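You operate a simulated robot arm through the tools that you are given. There is no shell and no other tool. Be economical: measure what you need, move in short steps, check, and stop when the job is done.

You run a simulated robot arm. Do the job below in one go: nothing can be reset, and whatever is moved stays where it is left.

## Task
Put the orange part roll on top of the roll log on a board. Put the cork pad labelled "609" from the splice bench on top of the brown dated carton there and the cork pad labelled "766" on top of the cardboard core from the film bin. Take the green mallet and leave it in the small blue crate. Push the splice bench drawer shut. Take the square-footed dummy block on the splice bench and put it away on the sorting bench. Open the flat lid with a blue grip. Do these in any order. Set down upright: orange part roll.

It is judged by the outcome, as a careful person would: the job done as asked, and still so three seconds after it is handed in. It fails if anything else is knocked over, pushed out of place, dropped, spilled or broken. A push-on lid holds only when it is set on centred and level and pressed home; a screw cap is set on level and turned clockwise until tight.

## Robot
A 7-joint arm with a fingered hand on a trunk, on a base that drives. Base frame: it is fixed to the floor where the robot stands at the start and does not move with it; the origin is under the middle of the robot, x ahead of it, y to its left, z up; the surface under the hand at the start is at about z = 860. Units: mm, rad, N and s.
With the tool pointing down near the work surface it reaches from about 340 to 820 mm from the robot's upright axis, wherever it stands. Its first joint turns from -2.007 to 2.007 rad. Places, roughly: cardboard core from the film bin (6x6x9 cm) [500, -100, 900]; cork pad [750, -250, 1000]; dated carton [750, 250, 1000]; flat lid with a blue grip [-3400, -100, 500]; green mallet [-1750, 1750, 750]; orange part roll (10x10x13 cm) [800, 200, 900]; roll log on a board [750, -3250, 1500]; small blue crate (26x21x6 cm) [-1400, 1800, 200]; sorting bench [-900, 3600, 800]; splice bench drawer [300, 200, 700]; square-footed dummy block [750, -750, 1000]. Payload 5 kg.
The TCP is the grasp point between the finger pads, 32 mm short of the fingertips. In the tool frame z runs along the fingers and y along their closing line. Largest opening 160 mm; the body of the gripper starts 89 mm behind the TCP. The gripper is a hand of 4 fingers: y runs from the thumb to the fingers, the wrist lies at [0, 0, -267] in the tool frame, and closing takes about 1.5 s.
Orientation is told as [roll, pitch, yaw] about the base's x, y, z axes, in that order, counted from this pose: with the fingers straight down and closing along the base's y, the tool's x points along the base's -x, its y along +y and its z along -z.

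## Interface
- The arm moves only by the tool arm_command. Its argument "moves" is a list that holds one entry, the list of rows, each a list of 6 numbers: the shift along the tool's x, y, z in units of 20 mm (1.0 is 20 mm), then the turn, a rotation vector about the tool's x, y, z in units of 8 degrees (1.0 is 8 degrees). In form: [[[x, y, z, rx, ry, rz], ...]]. A call has 1 to 12 rows; each row shifts and turns the commanded pose from where the row before left it, along the tool's axes as they then stand. "hand" is the opening, from 0 (shut) to 1 (fully open), set as the call begins (left out, the last holds). A call with a number of a shift or a turn outside -1 to 1 is refused whole. Rows are played at 5 a second. More than 50 mm and 0.15 rad between two rows, or a gripper value outside its range, and nothing of the call is played. A pose out of reach is approached as far as the arm can. The call stops where the force on the tool passes 40 N (or 10 N more than at its start, if that is more) or the arm is blocked; 0.2 s more then pass. The fingers move at their own pace (about 108 mm/s each) and stop on an object; they squeeze with about 23 N. The grip force told is the motor's: it shows also when the fingers shut on nothing. Time passes only in rows, and 0.2 s behind the last, so rows that do not move let the fingers close. The reply holds the time, the measured pose of the TCP, the force on the tool along the base axes, the opening and the grip force, in the units named above and with some noise, with the torque about the TCP (base axes, N m) and any sound that the robot's microphone picked up.
- Cameras (640 x 400 px; columns grow to the right, rows downward): "scene" is now at [-15, 145.6, 1788.7]; the picture's right is [-0.13, -0.99, 0.00], its down [-0.88, 0.11, -0.46] and it looks along [0.46, -0.06, -0.89] (base axes); focal length 276 px, centre (320, 200). "wrist" rides on the gripper at [80, -4, -114] in the tool frame; the picture's right is [0.05, 1.00, 0.00], its down [-0.82, 0.04, -0.58] and it looks along [-0.58, 0.03, 0.82] (tool axes); focal length 265 px, centre (320, 200). There is no depth. A picture from a camera that has moved, and an enlarged one, comes with that camera's place and axes in the base frame and with its lens. The place of the scene camera against the robot may be out by one fixed shift of up to 25 mm in any direction.
- snapshot(camera): a new picture of that camera. The clock stands still meanwhile.
- raise_lower(by): slides the trunk up (or, below 0, down) by that many mm; the arm and the scene camera ride with it, the base frame stays. It gives what a move gives, with no picture.
- drive_base(legs): drives the robot by 1 to 6 legs, each [ahead, turn to the left] in mm and rad, along the robot's own axes; the way and the turn of a leg run together, so that a leg with both is an arc; at most 1500 mm and 3.142 rad a leg. The arm and the cameras ride along, it lands a little off, and it stops where it bumps. It gives what a move gives.
- curl_fingers(finger1, finger2, finger3, thumb_bend): sets how far each is bent, from 0 (flat) to 1 (curled in); at 0.3 the hand is open as for a grip, at 0.7 the pads meet at the TCP. One left out holds its place. A second passes; each finger stops where it meets its share of the squeeze, and holds until it gets a number again. A gripper value or a shape takes the hand back. It gives what a move gives, with no picture; readings hold the bend of each and the force on the fingers (four entries, about 0 where the hand has none), thumb and palm.
- preshape(shape): the hand has 4 fingers and takes this shape, open, in about a second: jaw (thumb against the fingers, like two jaws); tri (thumb and two fingers); tip (a fingertip pinch); poke (one finger out to press); point (the index stretched); flat (the hand flat); cup (the hand cupped); fist (a fist). The gripper value then closes the fingers along that shape, each until it touches; the sizes above hold for jaw. It gives what a move gives, with no picture.
- turn_head(pan, tilt): turns the head with the scene camera to pan (to the left, within 2.705 rad either way) and tilt (down, from -0.506 to 1.204), counted from straight ahead of the robot. It gives what a move gives.
- enlarge(camera, box): a new picture of the part [left, top, right, bottom] of that camera's present view, enlarged. The clock stands still meanwhile.
- hand_in(): hands the job in; it is judged then, once.

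Go step by step. Nothing tells you exact positions but the pictures and the camera data: compare them with the known pose of the tool, close in by small moves and look again before you grip or let go. The budget is 186 turns and 156 pictures, counting those below and the enlarged ones. Unless the task says otherwise, let go and move clear before handing in, and close with one line.

The tools are called after "Request:" as a command line: name --argument value ..., lists and objects as JSON in quotes. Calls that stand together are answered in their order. arm_command: Moves the arm, as the interface text tells. Its arguments: {"type":"object","properties":{"moves":{"type":"array","items":{"type":"array","items":{"type":"array","items":{"type":"number"}}}},"hand":{"type":"number"}},"required":["moves"]} The other tools are called the same way: raise_lower (by) slides the trunk up or down; preshape (shape) gives the hand a shape; curl_fingers (finger1, finger2, finger3, thumb_bend) moves the fingers one by one; drive_base (legs) drives the base; turn_head (pan, tilt) turns the head that bears the scene camera; snapshot (camera) takes a picture; enlarge (camera, box) takes an enlarged picture of a part of a camera's view; hand_in () hands the job in.

At the start:

```text
t: 0.0
position: [484.0, 122.1, 1192.6]
tcp_rot: [0.0, 0.0, 0.0]
force: [0.5, 0.2, 0.4]
ft_torque: [-0.02, 0.0, 0.01]
opening: 159.8
grasp_force: 0.1
shape: jaw
bend: [0.3, 0.3, 0.3, 0.3]
finger forces: [0.1, 0.0, 0.1, 0.0, 0.0, 0.1]
trunk travel left (down, up): [-925.0, 65.0]
robot x, y, heading: [-4.3, -2.2, -0.0]
head pan, tilt: [-0.131, 1.087]
```

scene: 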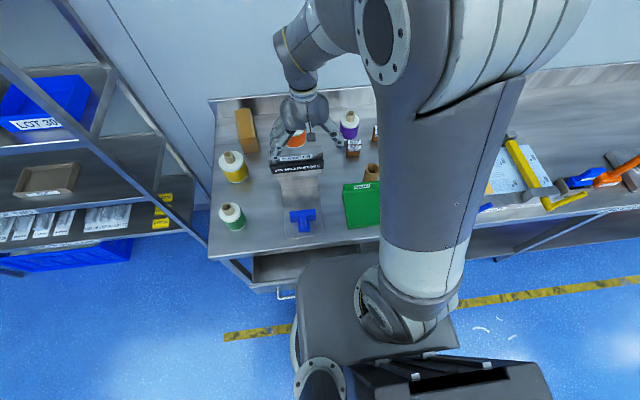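
wrist: 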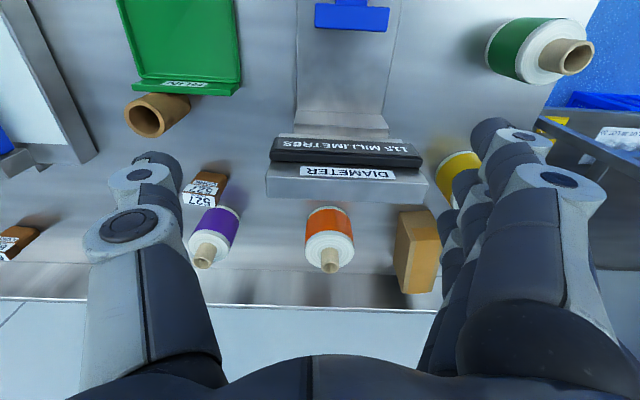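

I see the splice bench ahead with rolls, a carton, cork pads, a gauge and the drawer below. I look around with the head before moving anything.

Request:
turn_head --pan 0.3 --tilt 0.8

Request:
snapshot --camera "scene"

Request:
turn_head --pan -0.7 --tilt 0.8

Request:
snapshot --camera "scene"

```text
t: 0.9
position: [484.4, 120.7, 1192.9]
tcp_rot: [-0.001, 0.001, 0.0]
force: [0.5, 0.8, -0.4]
ft_torque: [0.01, 0.03, -0.02]
opening: 159.9
grasp_force: 0.0
shape: jaw
bend: [0.3, 0.3, 0.3, 0.3]
finger forces: [0.0, 0.0, 0.0, 0.1, 0.0, 0.1]
trunk travel left (down, up): [-925.0, 65.0]
robot x, y, heading: [-0.6, -2.7, 0.001]
head pan, tilt: [0.3, 0.799]
```

```text
153 pictures are left
camera scene: at [-1.3, 177.7, 1809.7], right [0.29, -0.96, 0.0], down [-0.69, -0.21, -0.7], along [0.67, 0.21, -0.72], focal length 276 px, centre (320, 200)
```

scene: 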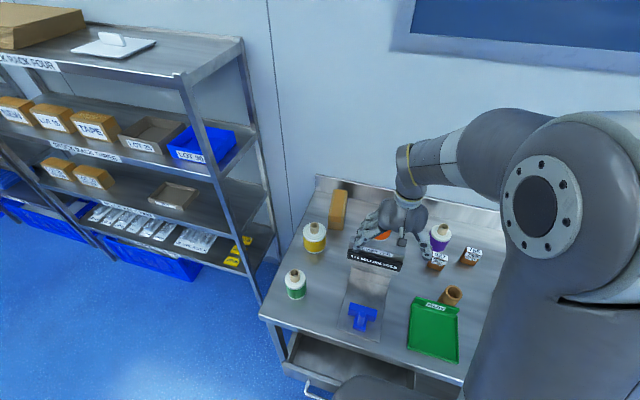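

```text
t: 2.2
position: [485.6, 121.4, 1192.9]
tcp_rot: [-0.001, 0.001, 0.0]
force: [-0.4, 0.1, -0.4]
ft_torque: [0.02, 0.01, 0.0]
opening: 160.0
grasp_force: 0.1
shape: jaw
bend: [0.3, 0.3, 0.3, 0.3]
finger forces: [0.1, 0.0, 0.0, 0.0, 0.0, 0.0]
trunk travel left (down, up): [-925.0, 65.0]
robot x, y, heading: [1.0, -1.2, -0.001]
head pan, tilt: [-0.7, 0.799]
```

```text
152 pictures are left
camera scene: at [-16.6, 102.0, 1809.7], right [-0.64, -0.77, 0.0], down [-0.55, 0.46, -0.7], along [0.53, -0.45, -0.72], focal length 276 px, centre (320, 200)
```

scene: 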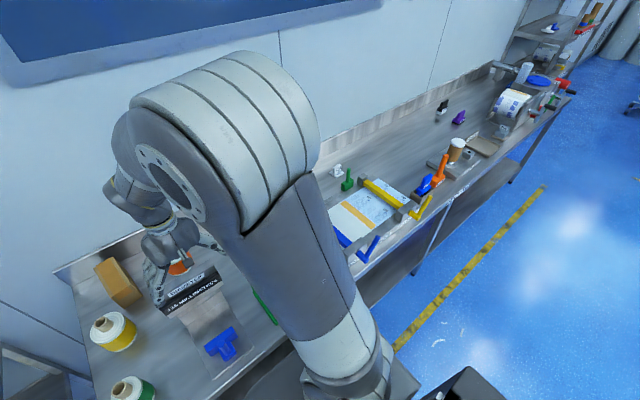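

The bench goes far to the right. I enlarge the interesting areas to identify labels and dummy blocks.

Request:
enlarge --camera "scene" --box '[310, 60, 580, 230]'

Request:
enlarge --camera "wrist" --box '[0, 90, 260, 280]'

Request:
turn_head --pan -0.35 --tilt 0.8

Request:
snapshot --camera "scene"

Request:
turn_head --pan -1.57 --tilt 0.35

Request:
snapshot --camera "scene"

Request:
turn_head --pan 2.3 --tilt 0.4

Request:
snapshot --camera "scene"

```text
2.35 times, centred on (445, 145) of scene
camera zoom: at [-16.6, 102.0, 1809.7], right [-0.64, -0.77, 0.0], down [-0.55, 0.46, -0.7], along [0.53, -0.45, -0.72], focal length 649 px, centre (26, 329)
```

zoom: 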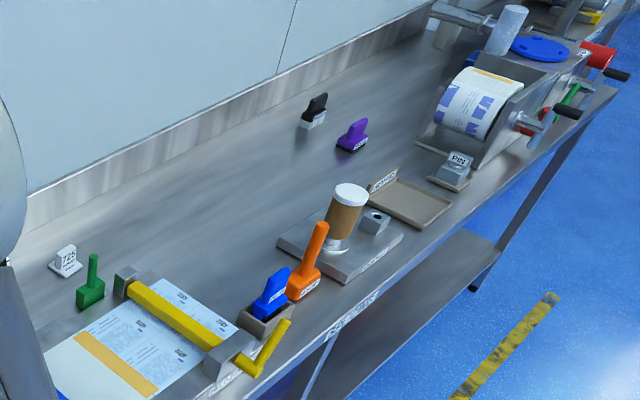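

```text
2.11 times, centred on (130, 185) of wrist
camera zoom: at [404.5, 117.6, 1306.1], right [-0.05, 1.0, 0.0], down [0.82, 0.04, 0.58], along [0.58, 0.03, -0.82], focal length 559 px, centre (720, 232)
```

zoom: 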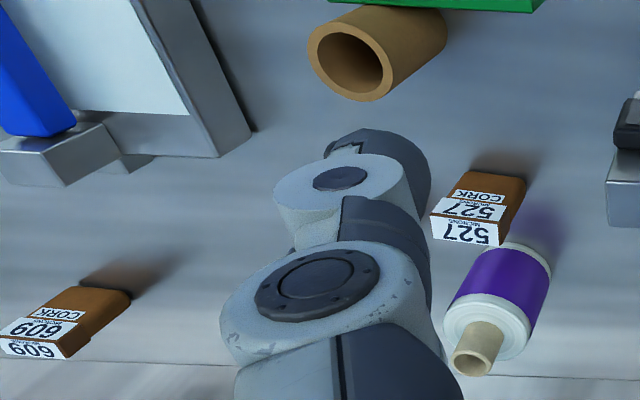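

```text
t: 3.0
position: [484.5, 122.0, 1194.5]
tcp_rot: [0.0, 0.0, 0.0]
force: [-0.2, -0.2, -0.7]
ft_torque: [0.02, -0.01, 0.01]
opening: 159.7
grasp_force: 0.1
shape: jaw
bend: [0.3, 0.3, 0.3, 0.3]
finger forces: [0.1, 0.1, 0.0, 0.1, 0.0, 0.0]
trunk travel left (down, up): [-925.0, 65.0]
robot x, y, heading: [-2.8, 0.8, 0.002]
head pan, tilt: [-0.351, 0.799]
```

```text
149 pictures are left
camera scene: at [-2.7, 126.1, 1809.7], right [-0.34, -0.94, 0.0], down [-0.67, 0.25, -0.7], along [0.65, -0.24, -0.72], focal length 276 px, centre (320, 200)
```

scene: 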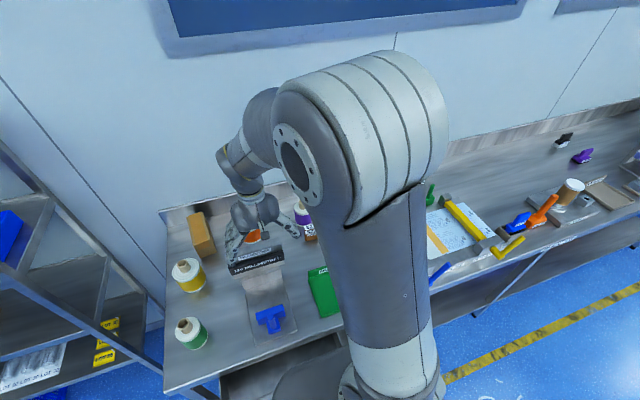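

```text
t: 4.4
position: [484.2, 120.8, 1193.4]
tcp_rot: [-0.001, 0.001, 0.0]
force: [-0.5, -0.1, -0.7]
ft_torque: [-0.02, 0.02, -0.01]
opening: 159.8
grasp_force: 0.2
shape: jaw
bend: [0.3, 0.3, 0.3, 0.3]
finger forces: [0.0, 0.1, 0.0, 0.1, 0.0, 0.1]
trunk travel left (down, up): [-925.0, 65.0]
robot x, y, heading: [4.0, 1.1, -0.003]
head pan, tilt: [-1.571, 0.351]
```

```text
148 pictures are left
camera scene: at [-78.3, 60.8, 1849.3], right [-1.0, 0.0, 0.0], down [0.0, 0.34, -0.94], along [0.0, -0.94, -0.34], focal length 276 px, centre (320, 200)
```

scene: 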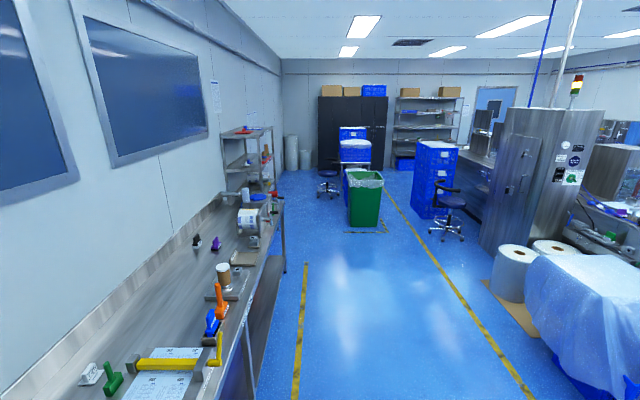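

```text
t: 7.6
position: [484.6, 121.6, 1193.5]
tcp_rot: [0.0, 0.0, 0.0]
force: [-0.5, -0.3, 0.0]
ft_torque: [0.02, 0.0, 0.01]
opening: 159.6
grasp_force: 0.2
shape: jaw
bend: [0.3, 0.3, 0.3, 0.3]
finger forces: [0.1, 0.1, 0.0, 0.0, 0.0, 0.1]
trunk travel left (down, up): [-925.0, 65.0]
robot x, y, heading: [4.1, 0.1, -0.002]
head pan, tilt: [2.3, 0.4]
```

```text
147 pictures are left
camera scene: at [-140.1, 223.1, 1844.8], right [0.75, 0.67, 0.0], down [0.26, -0.29, -0.92], along [-0.61, 0.69, -0.39], focal length 276 px, centre (320, 200)
```

scene: 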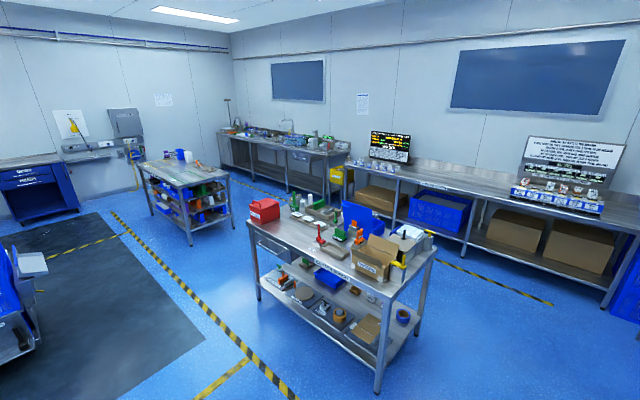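

I look behind for the lid and enlarge the packing table and the sorting bench.

Request:
enlarge --camera "scene" --box '[240, 180, 450, 350]'

Request:
enlarge --camera "scene" --box '[340, 110, 640, 250]'

Request:
turn_head --pan 2.7 --tilt 0.35

Request:
snapshot --camera "scene"

Request:
turn_head --pan -2.6 --tilt 0.35

Request:
snapshot --camera "scene"

Request:
turn_head --pan 1.6 --tilt 0.4

Request:
snapshot --camera "scene"

```text
2.35 times, centred on (345, 265) of scene
camera zoom: at [-140.1, 223.1, 1844.8], right [0.75, 0.67, 0.0], down [0.26, -0.29, -0.92], along [-0.61, 0.69, -0.39], focal length 649 px, centre (261, 47)
```

zoom: 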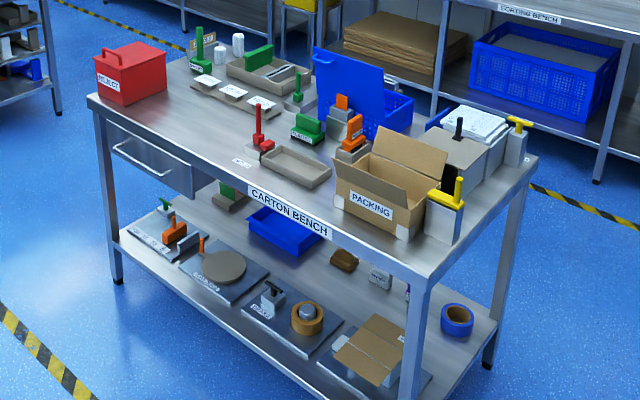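

```text
2.13 times, centred on (490, 180) of scene
camera zoom: at [-140.1, 223.1, 1844.8], right [0.75, 0.67, 0.0], down [0.26, -0.29, -0.92], along [-0.61, 0.69, -0.39], focal length 589 px, centre (-43, 243)
```

zoom: 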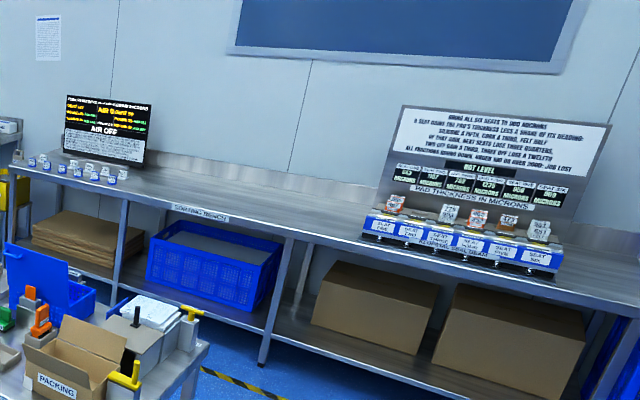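

```text
t: 8.4
position: [484.5, 121.3, 1192.6]
tcp_rot: [0.001, 0.001, 0.0]
force: [-0.7, 0.0, 0.5]
ft_torque: [-0.02, 0.0, 0.03]
opening: 159.8
grasp_force: 0.1
shape: jaw
bend: [0.3, 0.3, 0.3, 0.3]
finger forces: [0.0, 0.0, 0.0, 0.1, 0.0, 0.0]
trunk travel left (down, up): [-925.0, 65.0]
robot x, y, heading: [-0.4, -2.9, -0.002]
head pan, tilt: [2.7, 0.351]
```

```text
144 pictures are left
camera scene: at [-162.6, 193.9, 1849.3], right [0.43, 0.9, 0.0], down [0.31, -0.15, -0.94], along [-0.85, 0.4, -0.34], focal length 276 px, centre (320, 200)
```

scene: 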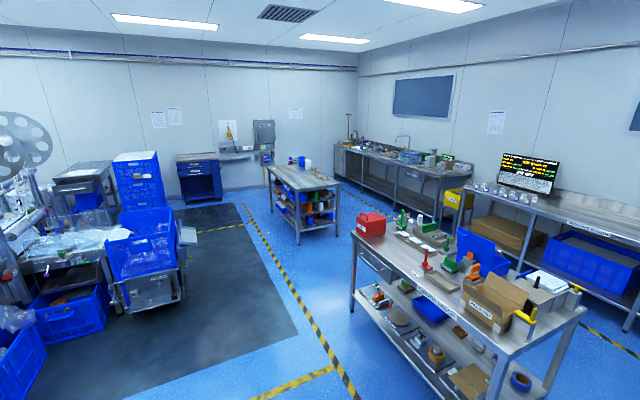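

```text
t: 12.6
position: [484.7, 121.2, 1192.3]
tcp_rot: [0.001, 0.0, -0.001]
force: [0.8, 0.5, 0.4]
ft_torque: [0.0, -0.02, 0.02]
opening: 159.9
grasp_force: 0.1
shape: jaw
bend: [0.3, 0.3, 0.3, 0.3]
finger forces: [0.0, 0.0, 0.0, 0.0, 0.0, 0.0]
trunk travel left (down, up): [-925.0, 65.0]
robot x, y, heading: [0.3, 0.9, -0.001]
head pan, tilt: [-2.601, 0.351]
```

```text
143 pictures are left
camera scene: at [-158.2, 106.0, 1849.4], right [-0.52, 0.86, 0.0], down [0.29, 0.18, -0.94], along [-0.8, -0.48, -0.34], focal length 276 px, centre (320, 200)
```

scene: 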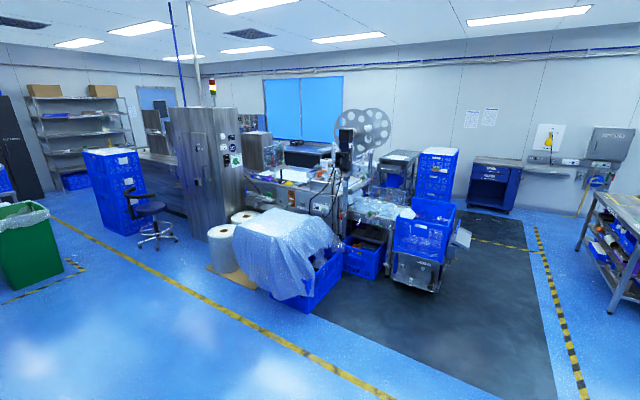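

```text
t: 16.0
position: [484.3, 121.0, 1192.4]
tcp_rot: [0.0, -0.002, 0.0]
force: [1.2, 0.0, -0.8]
ft_torque: [0.01, 0.02, 0.0]
opening: 159.8
grasp_force: 0.0
shape: jaw
bend: [0.3, 0.3, 0.3, 0.3]
finger forces: [0.0, 0.0, 0.0, 0.0, 0.0, 0.0]
trunk travel left (down, up): [-925.0, 65.0]
robot x, y, heading: [3.0, -0.8, -0.001]
head pan, tilt: [1.6, 0.4]
```

```text
142 pictures are left
camera scene: at [-81.1, 246.6, 1844.8], right [1.0, 0.03, 0.0], down [0.01, -0.39, -0.92], along [-0.03, 0.92, -0.39], focal length 276 px, centre (320, 200)
```

scene: 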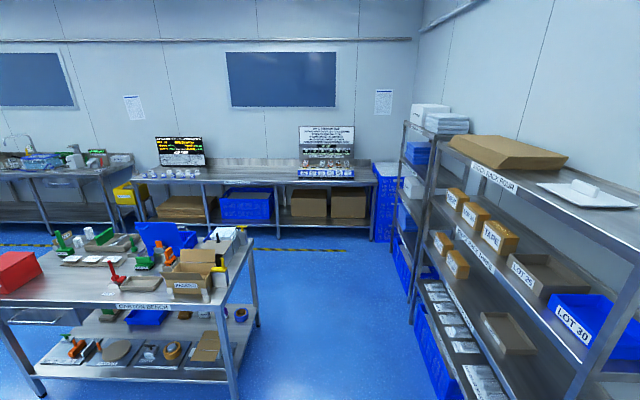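

Request:
turn_head --pan -1.57 --tilt 0.3

Request:
enlarge --camera "scene" --box '[180, 100, 300, 250]'

Request:
turn_head --pan 2.7 --tilt 0.35

Request:
enlarge --camera "scene" --box '[20, 130, 240, 330]'

Request:
enlarge --camera "scene" --box '[400, 200, 560, 330]'

```text
t: 18.7
position: [483.8, 120.9, 1192.3]
tcp_rot: [0.0, 0.002, 0.001]
force: [0.2, 0.9, 0.6]
ft_torque: [-0.02, -0.02, 0.0]
opening: 159.8
grasp_force: 0.1
shape: jaw
bend: [0.3, 0.3, 0.3, 0.3]
finger forces: [0.0, 0.0, 0.0, 0.0, 0.0, 0.1]
trunk travel left (down, up): [-925.0, 65.0]
robot x, y, heading: [-0.6, 0.7, 0.001]
head pan, tilt: [-1.571, 0.3]
```

```text
2.67 times, centred on (240, 175) of scene
camera zoom: at [-78.4, 60.6, 1854.1], right [-1.0, 0.0, 0.0], down [0.0, 0.3, -0.96], along [0.0, -0.96, -0.3], focal length 736 px, centre (533, 267)
```

zoom: 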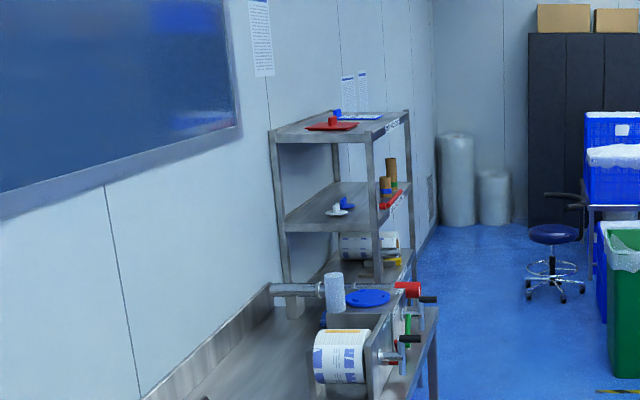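

```text
t: 22.1
position: [484.4, 121.8, 1192.9]
tcp_rot: [-0.001, 0.0, -0.002]
force: [-0.1, 0.7, -0.1]
ft_torque: [0.01, -0.02, -0.01]
opening: 159.8
grasp_force: 0.0
shape: jaw
bend: [0.3, 0.3, 0.3, 0.3]
finger forces: [0.0, 0.0, 0.0, 0.1, 0.1, 0.1]
trunk travel left (down, up): [-925.0, 65.0]
robot x, y, heading: [-0.3, 0.7, -0.0]
head pan, tilt: [2.7, 0.351]
```

```text
2.00 times, centred on (130, 230) of scene
camera zoom: at [-162.6, 193.8, 1849.3], right [0.43, 0.9, 0.0], down [0.31, -0.15, -0.94], along [-0.85, 0.4, -0.34], focal length 552 px, centre (700, 140)
```

zoom: 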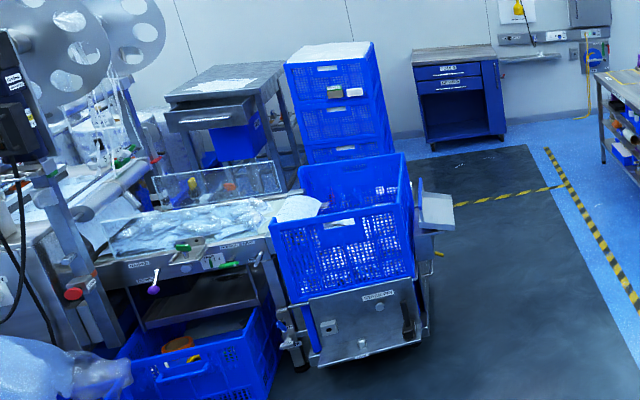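

```text
3.08 times, centred on (480, 265) of scene
camera zoom: at [-162.6, 193.8, 1849.3], right [0.43, 0.9, 0.0], down [0.31, -0.15, -0.94], along [-0.85, 0.4, -0.34], focal length 849 px, centre (-172, 0)
```

zoom: 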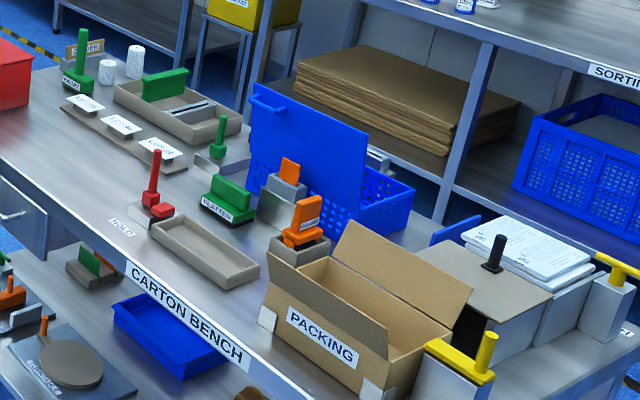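

The mallet stands on the carton bench and the blue crate is below it on the shelf. I move the hand to the right to see the cork pads and the dummy blocks better.

Request:
arm_command --moves '[[[0, -1, 0, 0, 0, 0], [0, -1, 0, 0, 0, 0], [0, -1, 0, 0, 0, 0], [0, -1, 0, 0, 0, 0], [0, -1, 0, 0, 0, 0], [0, -1, 0, 0, 0, 0], [0, -1, 0, 0, 0, 0], [0, -1, 0, 0, 0, 0], [0, -1, 0, 0, 0, 0], [0, -1, 0, 0, 0, 0], [0, -1, 0, 0, 0, 0], [0, -1, 0, 0, 0, 0]]]'

Request:
arm_command --moves '[[[0, -1, 0, 0, 0, 0], [0, -1, 0, 0, 0, 0], [0, -1, 0, 0, 0, 0], [0, -1, 0, 0, 0, 0], [0, -1, 0, 0, 0, 0], [0, -1, 0, 0, 0, 0], [0, -1, 0, 0, 0, 0], [0, -1, 0, 0, 0, 0], [0, -1, 0, 0, 0, 0], [0, -1, 0, 0, 0, 0], [0, -1, 0, 0, 0, 0], [0, -1, 0, 0, 0, 0]]]'

Request:
snapshot --camera "wrist"

Request:
turn_head --pan 0.2 --tilt 0.9

Request:
snapshot --camera "scene"

Request:
enlarge --camera "scene" --box '[240, 120, 480, 270]'

```text
t: 24.7
position: [486.1, -119.6, 1193.9]
tcp_rot: [0.0, 0.001, -0.002]
force: [0.5, 0.2, -0.4]
ft_torque: [0.01, -0.05, 0.05]
opening: 159.7
grasp_force: 0.0
shape: jaw
bend: [0.3, 0.3, 0.3, 0.3]
finger forces: [0.1, 0.0, 0.0, 0.1, 0.0, 0.0]
trunk travel left (down, up): [-925.0, 65.0]
robot x, y, heading: [1.0, 0.4, -0.001]
head pan, tilt: [2.7, 0.351]
```

```text
t: 27.3
position: [484.1, -359.3, 1192.5]
tcp_rot: [0.001, 0.0, -0.001]
force: [0.3, -0.6, 0.1]
ft_torque: [0.0, 0.0, -0.02]
opening: 159.8
grasp_force: 0.0
shape: jaw
bend: [0.3, 0.3, 0.3, 0.3]
finger forces: [0.0, 0.0, 0.1, 0.0, 0.1, 0.0]
trunk travel left (down, up): [-925.0, 65.0]
robot x, y, heading: [-1.7, -1.7, 0.001]
head pan, tilt: [2.7, 0.351]
```

```text
138 pictures are left
camera wrist: at [403.6, -362.4, 1305.6], right [-0.05, 1.0, 0.0], down [0.82, 0.04, 0.58], along [0.58, 0.03, -0.82], focal length 265 px, centre (320, 200)
```

wrist: 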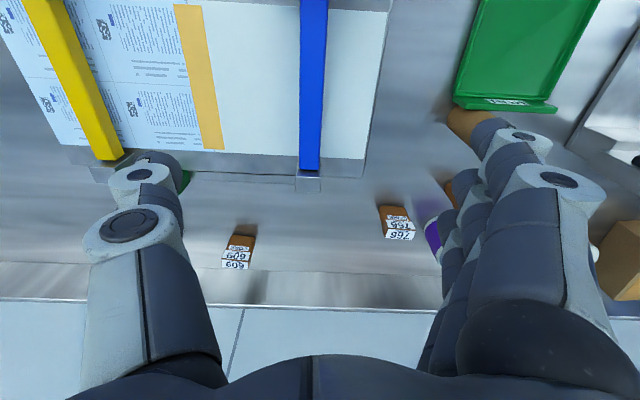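

```text
t: 29.6
position: [484.3, -357.8, 1191.8]
tcp_rot: [0.0, -0.001, -0.001]
force: [-0.3, 0.0, 0.3]
ft_torque: [0.01, 0.01, -0.01]
opening: 159.7
grasp_force: 0.0
shape: jaw
bend: [0.3, 0.3, 0.3, 0.3]
finger forces: [0.0, 0.1, 0.0, 0.1, 0.0, 0.0]
trunk travel left (down, up): [-925.0, 65.0]
robot x, y, heading: [0.7, 2.8, 0.0]
head pan, tilt: [0.201, 0.901]
```

```text
137 pictures are left
camera scene: at [-4.4, 168.7, 1801.8], right [0.2, -0.98, 0.0], down [-0.77, -0.16, -0.62], along [0.61, 0.12, -0.78], focal length 276 px, centre (320, 200)
```

scene: 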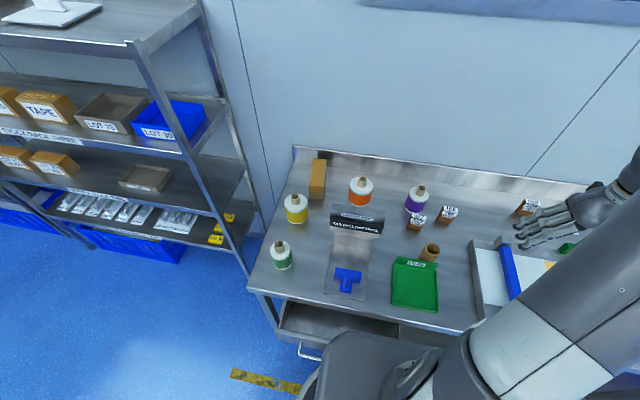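

```text
2.67 times, centred on (360, 195) of scene
camera zoom: at [-4.4, 168.7, 1801.8], right [0.2, -0.98, 0.0], down [-0.77, -0.16, -0.62], along [0.61, 0.12, -0.78], focal length 736 px, centre (213, 213)
```

zoom: 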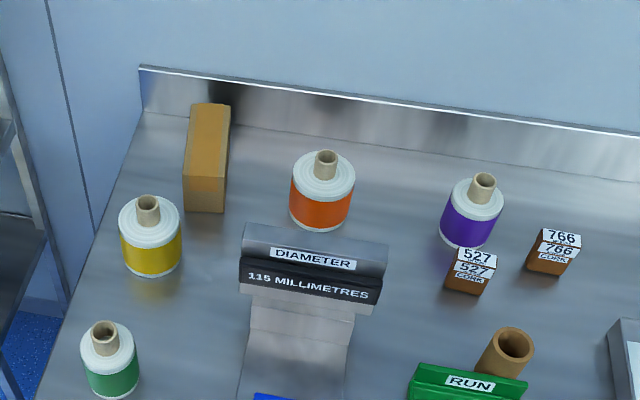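

Pad 766 is at about (760, -182) and 609 at about (850, -520); the core stands beside the green tray. I go over 766 for a closer look.

Request:
arm_command --moves '[[[-0.98, 0.885, 0.56, 0, 0, 0], [-0.98, 0.885, 0.56, 0, 0, 0], [-0.98, 0.885, 0.56, 0, 0, 0], [-0.98, 0.885, 0.56, 0, 0, 0], [-0.98, 0.885, 0.56, 0, 0, 0], [-0.98, 0.885, 0.56, 0, 0, 0], [-0.98, 0.885, 0.56, 0, 0, 0], [-0.98, 0.885, 0.56, 0, 0, 0], [-0.98, 0.885, 0.56, 0, 0, 0], [-0.98, 0.885, 0.56, 0, 0, 0]]]'

Request:
snapshot --camera "wrist"

Request:
snapshot --camera "scene"

```text
t: 31.8
position: [682.7, -180.0, 1079.6]
tcp_rot: [-0.001, 0.002, 0.0]
force: [-0.8, 0.0, 0.3]
ft_torque: [0.04, 0.04, 0.06]
opening: 159.7
grasp_force: 0.0
shape: jaw
bend: [0.3, 0.3, 0.3, 0.3]
finger forces: [0.0, 0.0, 0.0, 0.0, 0.0, 0.0]
trunk travel left (down, up): [-925.0, 65.0]
robot x, y, heading: [0.2, 2.7, 0.002]
head pan, tilt: [0.201, 0.901]
```

```text
135 pictures are left
camera wrist: at [602.6, -184.2, 1192.8], right [-0.05, 1.0, 0.0], down [0.82, 0.04, 0.58], along [0.58, 0.03, -0.82], focal length 265 px, centre (320, 200)
```

wrist: 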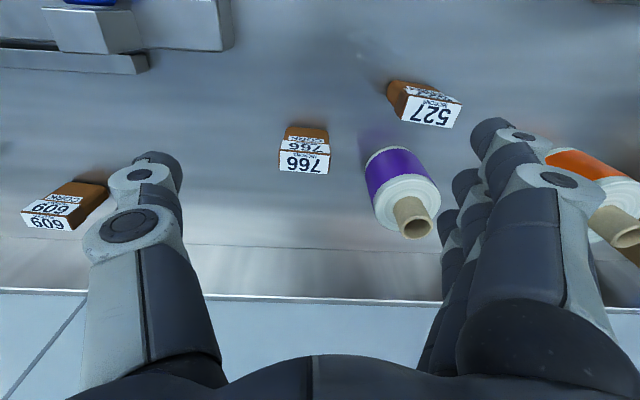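

```text
134 pictures are left
camera scene: at [-3.3, 169.3, 1801.8], right [0.2, -0.98, 0.0], down [-0.77, -0.16, -0.62], along [0.61, 0.12, -0.78], focal length 276 px, centre (320, 200)
```

scene: 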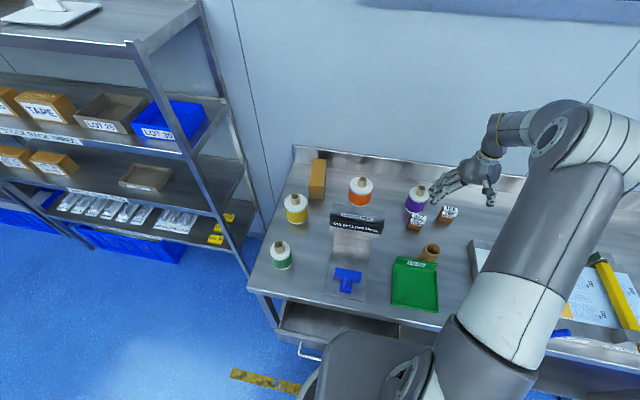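

Pad 766 appears as an upright slab about 52×26×72 mm centred at about (738, -192). I narrow the hand and come down above it.

Request:
arm_command --moves '[[[-0.7, -0.15, 1, 0, 0, 0], [-0.7, -0.15, 1, 0, 0, 0], [-0.7, -0.15, 1, 0, 0, 0], [-0.7, -0.15, 0.8, 0, 0, 0], [0, 0, 0, 0, 0, 0]]]' --hand 0.6

Request:
snapshot --camera "wrist"

```text
t: 33.0
position: [734.3, -194.2, 1005.5]
tcp_rot: [0.0, 0.0, 0.0]
force: [0.6, 0.4, 0.5]
ft_torque: [0.02, 0.0, -0.02]
opening: 96.3
grasp_force: 0.1
shape: jaw
bend: [0.71, 0.71, 0.71, 0.69]
finger forces: [0.1, 0.1, 0.0, 0.0, 0.1, 0.0]
trunk travel left (down, up): [-925.0, 65.0]
robot x, y, heading: [1.6, -0.6, 0.002]
head pan, tilt: [0.201, 0.901]
```

```text
133 pictures are left
camera wrist: at [655.3, -197.4, 1119.0], right [-0.05, 1.0, 0.0], down [0.82, 0.04, 0.58], along [0.58, 0.03, -0.82], focal length 265 px, centre (320, 200)
```

wrist: 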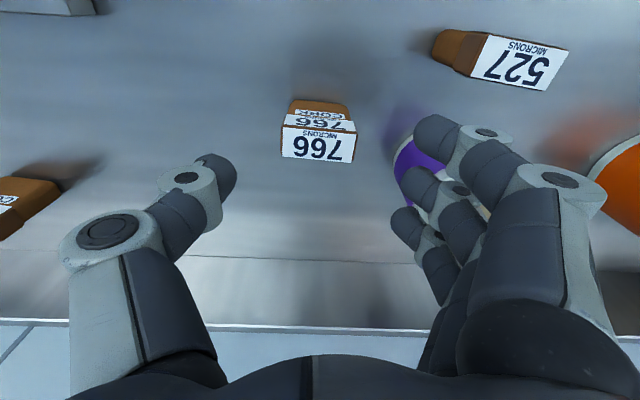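

The slab lies right under the hand centre. I go down to about z 915 and close.

Request:
arm_command --moves '[[[-0.15, 0.05, 1, 0, 0, 0], [0, 0, 1, 0, 0, 0], [0, 0, 1, 0, 0, 0], [0, 0, 1, 0, 0, 0], [0, 0, 0.5, 0, 0, 0], [0, 0, 0, 0, 0, 0]]]'

Request:
snapshot --camera "wrist"

```text
t: 34.4
position: [740.7, -194.8, 914.2]
tcp_rot: [-0.001, 0.001, 0.0]
force: [0.4, -1.5, -0.3]
ft_torque: [0.0, -0.01, -0.02]
opening: 96.1
grasp_force: 0.0
shape: jaw
bend: [0.71, 0.71, 0.71, 0.69]
finger forces: [0.1, 0.1, 0.7, 0.1, 0.0, 0.0]
trunk travel left (down, up): [-925.0, 65.0]
robot x, y, heading: [2.4, -0.2, -0.003]
head pan, tilt: [0.201, 0.901]
```

```text
132 pictures are left
camera wrist: at [660.8, -197.2, 1027.1], right [-0.05, 1.0, 0.0], down [0.82, 0.04, 0.58], along [0.58, 0.03, -0.82], focal length 265 px, centre (320, 200)
```

wrist: 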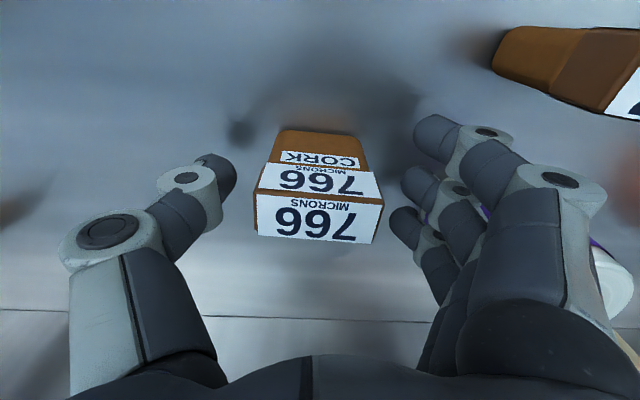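

Request:
arm_command --moves '[[[0, 0, 0, 0, 0, 0], [0, 0, 0, 0, 0, 0], [0, 0, 0, 0, 0, 0], [0, 0, 0, 0, 0, 0], [0, 0, 0, 0, 0, 0], [0, 0, 0, 0, 0, 0], [0, 0, 0, 0, 0, 0], [0, 0, 0, 0, 0, 0]]]' --hand 0.15

Request:
snapshot --camera "wrist"

```text
t: 36.2
position: [740.5, -192.6, 915.1]
tcp_rot: [0.001, 0.0, 0.0]
force: [1.5, -1.3, 3.0]
ft_torque: [0.1, 0.01, 0.0]
opening: 24.5
grasp_force: 23.4
shape: jaw
bend: [0.68, 0.72, 0.68, 0.71]
finger forces: [0.1, 14.2, 0.1, 0.0, 15.8, 0.0]
trunk travel left (down, up): [-925.0, 65.0]
robot x, y, heading: [-1.9, -1.3, 0.001]
head pan, tilt: [0.201, 0.901]
```

```text
131 pictures are left
camera wrist: at [660.6, -197.3, 1027.6], right [-0.05, 1.0, 0.0], down [0.81, 0.04, 0.58], along [0.58, 0.03, -0.82], focal length 265 px, centre (320, 200)
```

wrist: 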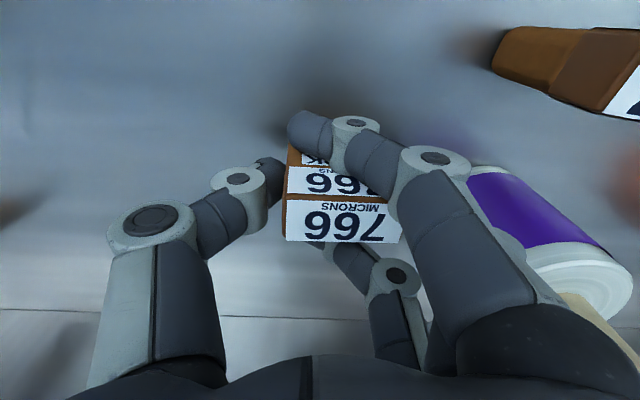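

Thumb and middle finger hold the pad. I lift it and check.

Request:
arm_command --moves '[[[0, 0, -0.5, 0, 0, 0], [0, 0, -1, 0, 0, 0], [0, 0, -1, 0, 0, 0], [0, 0, -1, 0, 0, 0], [0, 0, -1, 0, 0, 0], [0, 0, -1, 0, 0, 0], [0, 0, -1, 0, 0, 0], [0, 0, -1, 0, 0, 0], [0, 0, -1, 0, 0, 0], [0, 0, -1, 0, 0, 0]]]'

Request:
snapshot --camera "wrist"

Request:
enlarge --camera "scene" --box '[340, 100, 560, 320]'

```text
t: 38.4
position: [737.9, -194.1, 1105.2]
tcp_rot: [-0.001, 0.0, 0.0]
force: [0.4, -0.8, -1.4]
ft_torque: [-0.01, -0.03, 0.02]
opening: 24.3
grasp_force: 23.0
shape: jaw
bend: [0.68, 0.72, 0.68, 0.71]
finger forces: [0.0, 14.6, 0.0, 0.0, 14.5, 0.0]
trunk travel left (down, up): [-925.0, 65.0]
robot x, y, heading: [3.8, -0.3, 0.001]
head pan, tilt: [0.201, 0.901]
```

```text
130 pictures are left
camera wrist: at [658.3, -198.1, 1218.9], right [-0.05, 1.0, 0.0], down [0.82, 0.04, 0.58], along [0.58, 0.03, -0.82], focal length 265 px, centre (320, 200)
```

wrist: 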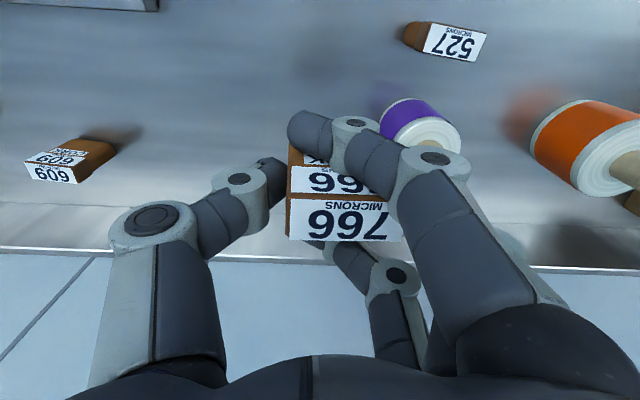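

```text
1.82 times, centred on (450, 210) of scene
camera zoom: at [-4.7, 168.8, 1801.8], right [0.2, -0.98, 0.0], down [-0.77, -0.16, -0.62], along [0.61, 0.12, -0.78], focal length 502 px, centre (84, 182)
```

zoom: 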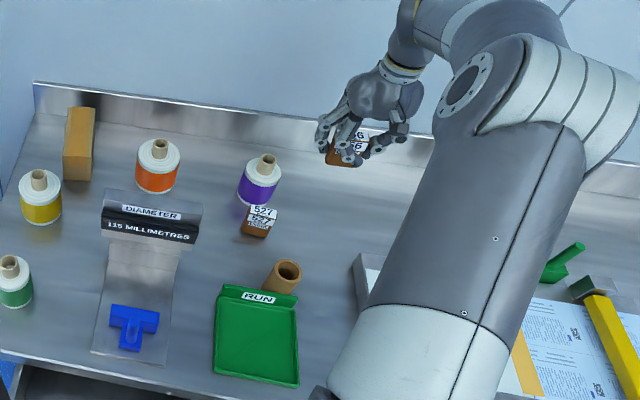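

The pad is held well and nothing else moved. I move toward the core, at about (530, -112), and look at it from behind.

Request:
arm_command --moves '[[[0.956, 0.46, 0.2, 0, 0, 0], [0.956, 0.46, 0.2, 0, 0, 0], [0.956, 0.46, 0.2, 0, 0, 0], [0.956, 0.46, 0.2, 0, 0, 0], [0.956, 0.46, 0.2, 0, 0, 0], [0.956, 0.46, 0.2, 0, 0, 0], [0.956, 0.46, 0.2, 0, 0, 0], [0.956, 0.46, 0.2, 0, 0, 0]]]'

Request:
snapshot --camera "wrist"

```text
t: 40.2
position: [588.1, -117.2, 1072.5]
tcp_rot: [0.0, 0.0, 0.0]
force: [0.0, 0.1, -1.4]
ft_torque: [-0.03, 0.0, -0.01]
opening: 24.4
grasp_force: 22.6
shape: jaw
bend: [0.68, 0.72, 0.68, 0.71]
finger forces: [0.0, 14.7, 0.0, 0.0, 14.5, 0.0]
trunk travel left (down, up): [-925.0, 65.0]
robot x, y, heading: [1.4, 0.8, 0.001]
head pan, tilt: [0.201, 0.901]
```

```text
128 pictures are left
camera wrist: at [508.8, -120.4, 1185.9], right [-0.05, 1.0, 0.0], down [0.81, 0.04, 0.58], along [0.58, 0.03, -0.82], focal length 265 px, centre (320, 200)
```

wrist: 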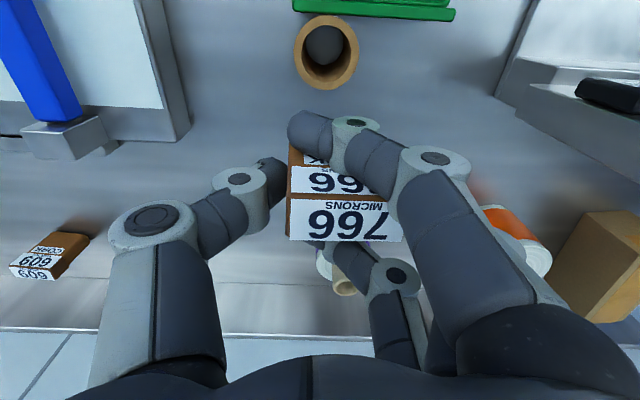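

The core top is at about z 944, centre (531, -114), diameter about 50 mm. The held pad sits 12 mm off in the hand's y, which I correct for; I bring it above the core.

Request:
arm_command --moves '[[[0.68, -0.11, 0.3, 0, 0, 0], [0.68, -0.11, 0.5, 0, 0, 0], [0.68, -0.11, 1, 0, 0, 0], [0.68, -0.11, 1, 0, 0, 0], [0, 0, 0, 0, 0, 0]]]'

Request:
snapshot --camera "wrist"

Request:
enlarge --camera "scene" --box '[360, 160, 500, 300]'

```text
t: 41.4
position: [531.6, -127.8, 1014.8]
tcp_rot: [0.001, 0.0, 0.0]
force: [0.2, 0.8, -0.8]
ft_torque: [0.0, 0.0, 0.0]
opening: 24.6
grasp_force: 22.7
shape: jaw
bend: [0.68, 0.72, 0.68, 0.71]
finger forces: [0.0, 14.4, 0.0, 0.0, 14.4, 0.0]
trunk travel left (down, up): [-925.0, 65.0]
robot x, y, heading: [-0.5, 0.7, 0.001]
head pan, tilt: [0.201, 0.901]
```

```text
127 pictures are left
camera wrist: at [451.7, -131.5, 1128.2], right [-0.05, 1.0, 0.0], down [0.82, 0.04, 0.58], along [0.58, 0.03, -0.82], focal length 265 px, centre (320, 200)
```

wrist: 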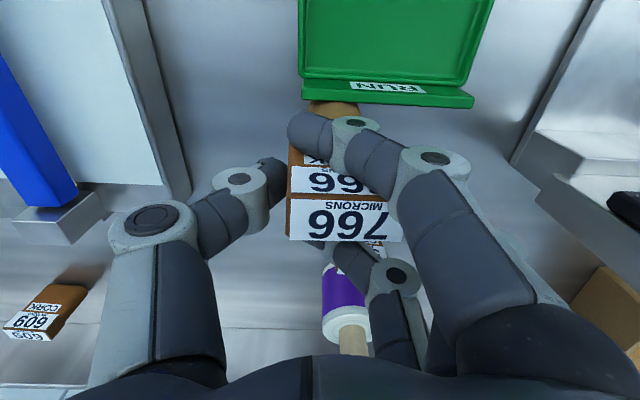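

```text
2.86 times, centred on (430, 230) of scene
camera zoom: at [-4.5, 169.0, 1801.8], right [0.2, -0.98, 0.0], down [-0.77, -0.16, -0.62], along [0.61, 0.12, -0.78], focal length 789 px, centre (6, 114)
```

zoom: 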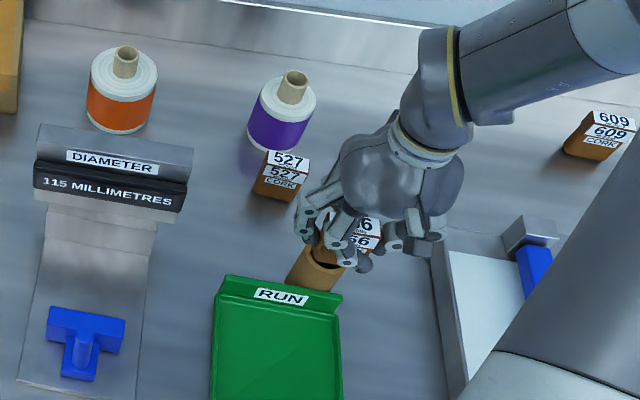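

Request:
arm_command --moves '[[[0, 0, 0.3, 0, 0, 0], [0, 0, 0.3, 0, 0, 0], [0, 0, 0, 0, 0, 0]]]'

Request:
enlarge --camera "wrist" --box '[220, 60, 440, 260]'

Request:
enlarge --camera "scene" --box '[400, 190, 470, 260]'

```text
t: 42.2
position: [532.7, -128.0, 1004.2]
tcp_rot: [0.002, -0.002, 0.0]
force: [-0.1, -0.2, 4.8]
ft_torque: [0.17, 0.01, -0.02]
opening: 24.6
grasp_force: 23.5
shape: jaw
bend: [0.68, 0.72, 0.68, 0.71]
finger forces: [0.1, 14.3, 0.0, 0.0, 14.8, 0.0]
trunk travel left (down, up): [-925.0, 65.0]
robot x, y, heading: [1.4, 1.9, 0.006]
head pan, tilt: [0.201, 0.901]
```

```text
2.00 times, centred on (330, 160) of wrist
camera zoom: at [452.2, -131.6, 1117.7], right [-0.05, 1.0, 0.0], down [0.81, 0.04, 0.58], along [0.58, 0.03, -0.82], focal length 531 px, centre (300, 280)
```

zoom: 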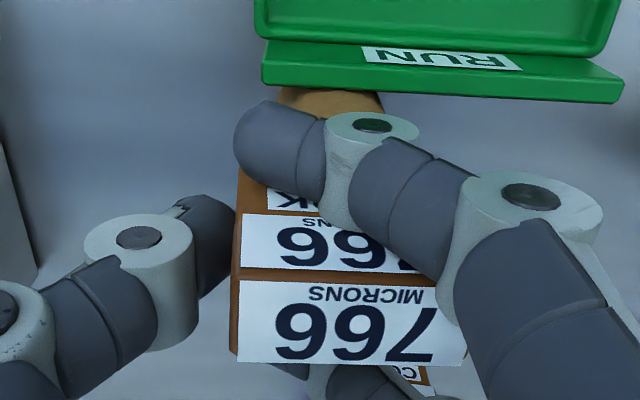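

```text
5.71 times, centred on (435, 225) of scene
camera zoom: at [-4.7, 168.8, 1801.9], right [0.2, -0.98, 0.0], down [-0.77, -0.16, -0.62], along [0.61, 0.12, -0.78], focal length 1577 px, centre (-337, 57)
```

zoom: 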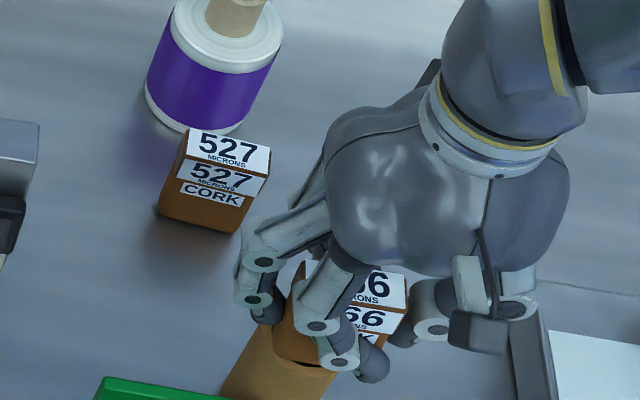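

The pad has met the core (about 5 N) and is centred over it. I open the hand.

Request:
arm_command --moves '[[[0, 0, 0.05, 0, 0, 0], [0, 0, 0, 0, 0, 0], [0, 0, 0, 0, 0, 0], [0, 0, 0, 0, 0, 0], [0, 0, 0, 0, 0, 0]]]' --hand 0.75

Request:
snapshot --camera "wrist"

```text
t: 43.4
position: [532.6, -128.2, 1004.3]
tcp_rot: [0.0, 0.0, 0.0]
force: [-0.9, 0.2, 0.2]
ft_torque: [0.01, 0.03, -0.01]
opening: 119.9
grasp_force: 0.1
shape: jaw
bend: [0.63, 0.63, 0.63, 0.6]
finger forces: [0.1, 0.1, 0.1, 0.0, 0.0, 0.1]
trunk travel left (down, up): [-925.0, 65.0]
robot x, y, heading: [1.5, 5.2, 0.003]
head pan, tilt: [0.201, 0.901]
```

```text
123 pictures are left
camera wrist: at [452.1, -131.7, 1116.5], right [-0.05, 1.0, 0.0], down [0.82, 0.04, 0.58], along [0.58, 0.03, -0.82], focal length 265 px, centre (320, 200)
```

wrist: 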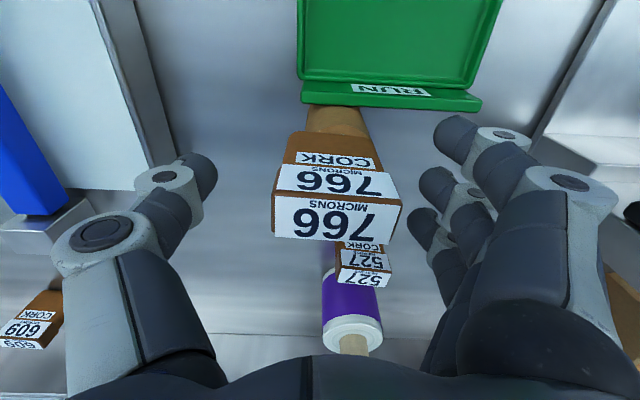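

The pad stands on the core. I rise straight up and check again.

Request:
arm_command --moves '[[[0, 0, -1, 0, 0, 0], [0, 0, -1, 0, 0, 0], [0, 0, -1, 0, 0, 0], [0, 0, -1, 0, 0, 0], [0, 0, -1, 0, 0, 0], [0, 0, -1, 0, 0, 0], [0, 0, -1, 0, 0, 0], [0, 0, -1, 0, 0, 0], [0, 0, -1, 0, 0, 0], [0, 0, -1, 0, 0, 0]]]'

Request:
snapshot --camera "wrist"

Request:
snapshot --camera "scene"

```text
t: 45.6
position: [530.7, -127.1, 1203.6]
tcp_rot: [0.0, 0.0, 0.0]
force: [-0.7, 0.0, -1.2]
ft_torque: [-0.02, -0.04, 0.02]
opening: 119.5
grasp_force: 0.1
shape: jaw
bend: [0.63, 0.63, 0.63, 0.6]
finger forces: [0.0, 0.0, 0.0, 0.0, 0.0, 0.1]
trunk travel left (down, up): [-925.0, 65.0]
robot x, y, heading: [2.1, -1.2, -0.001]
head pan, tilt: [0.201, 0.901]
```

```text
122 pictures are left
camera wrist: at [451.1, -131.0, 1316.8], right [-0.05, 1.0, 0.0], down [0.81, 0.04, 0.58], along [0.58, 0.03, -0.82], focal length 265 px, centre (320, 200)
```

wrist: 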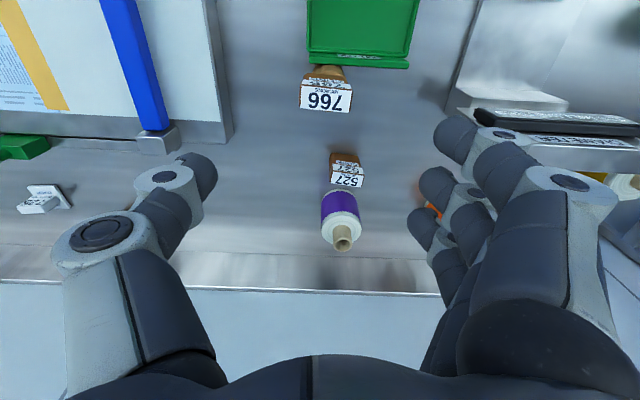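

```text
121 pictures are left
camera scene: at [-4.9, 169.1, 1801.7], right [0.2, -0.98, 0.0], down [-0.77, -0.16, -0.62], along [0.61, 0.12, -0.78], focal length 276 px, centre (320, 200)
```

scene: 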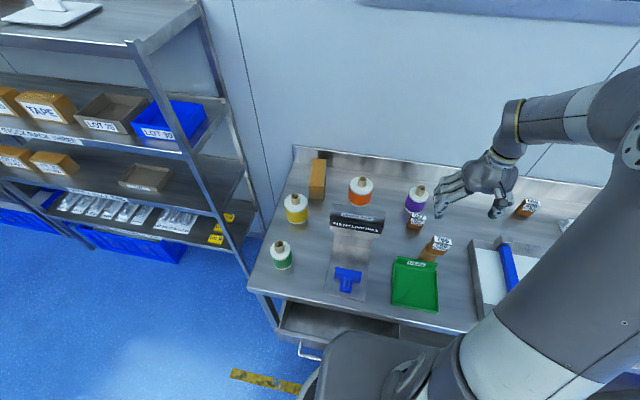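

766 stands on the core. Next I back away from the bench to see the drawer.

Request:
drive_base --legs '[[-400, 0]]'

Request:
turn_head --pan 0.2 --tilt 0.9

Request:
snapshot --camera "scene"

```text
t: 48.1
position: [123.9, -130.6, 1203.1]
tcp_rot: [0.0, -0.003, -0.009]
force: [-0.5, 1.0, -0.6]
ft_torque: [0.01, -0.01, 0.0]
opening: 119.7
grasp_force: 0.0
shape: jaw
bend: [0.63, 0.63, 0.63, 0.6]
finger forces: [0.0, 0.1, 0.0, 0.1, 0.0, 0.1]
trunk travel left (down, up): [-925.0, 65.0]
robot x, y, heading: [-406.8, -0.4, -0.012]
head pan, tilt: [0.201, 0.901]
```

```text
t: 48.7
position: [125.5, -130.5, 1203.2]
tcp_rot: [-0.001, 0.001, -0.009]
force: [0.5, 0.6, -0.1]
ft_torque: [-0.01, 0.02, -0.02]
opening: 119.7
grasp_force: 0.0
shape: jaw
bend: [0.63, 0.63, 0.63, 0.6]
finger forces: [0.1, 0.0, 0.0, 0.0, 0.1, 0.0]
trunk travel left (down, up): [-925.0, 65.0]
robot x, y, heading: [-408.3, 2.6, -0.01]
head pan, tilt: [0.201, 0.901]
```

```text
120 pictures are left
camera scene: at [-408.4, 170.5, 1801.8], right [0.19, -0.98, 0.0], down [-0.77, -0.15, -0.62], along [0.61, 0.12, -0.78], focal length 276 px, centre (320, 200)
```

scene: 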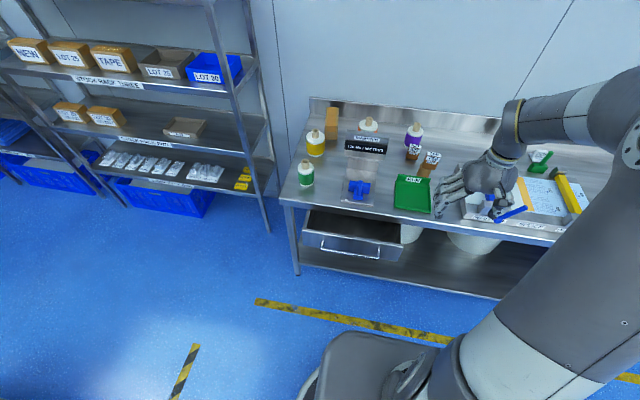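

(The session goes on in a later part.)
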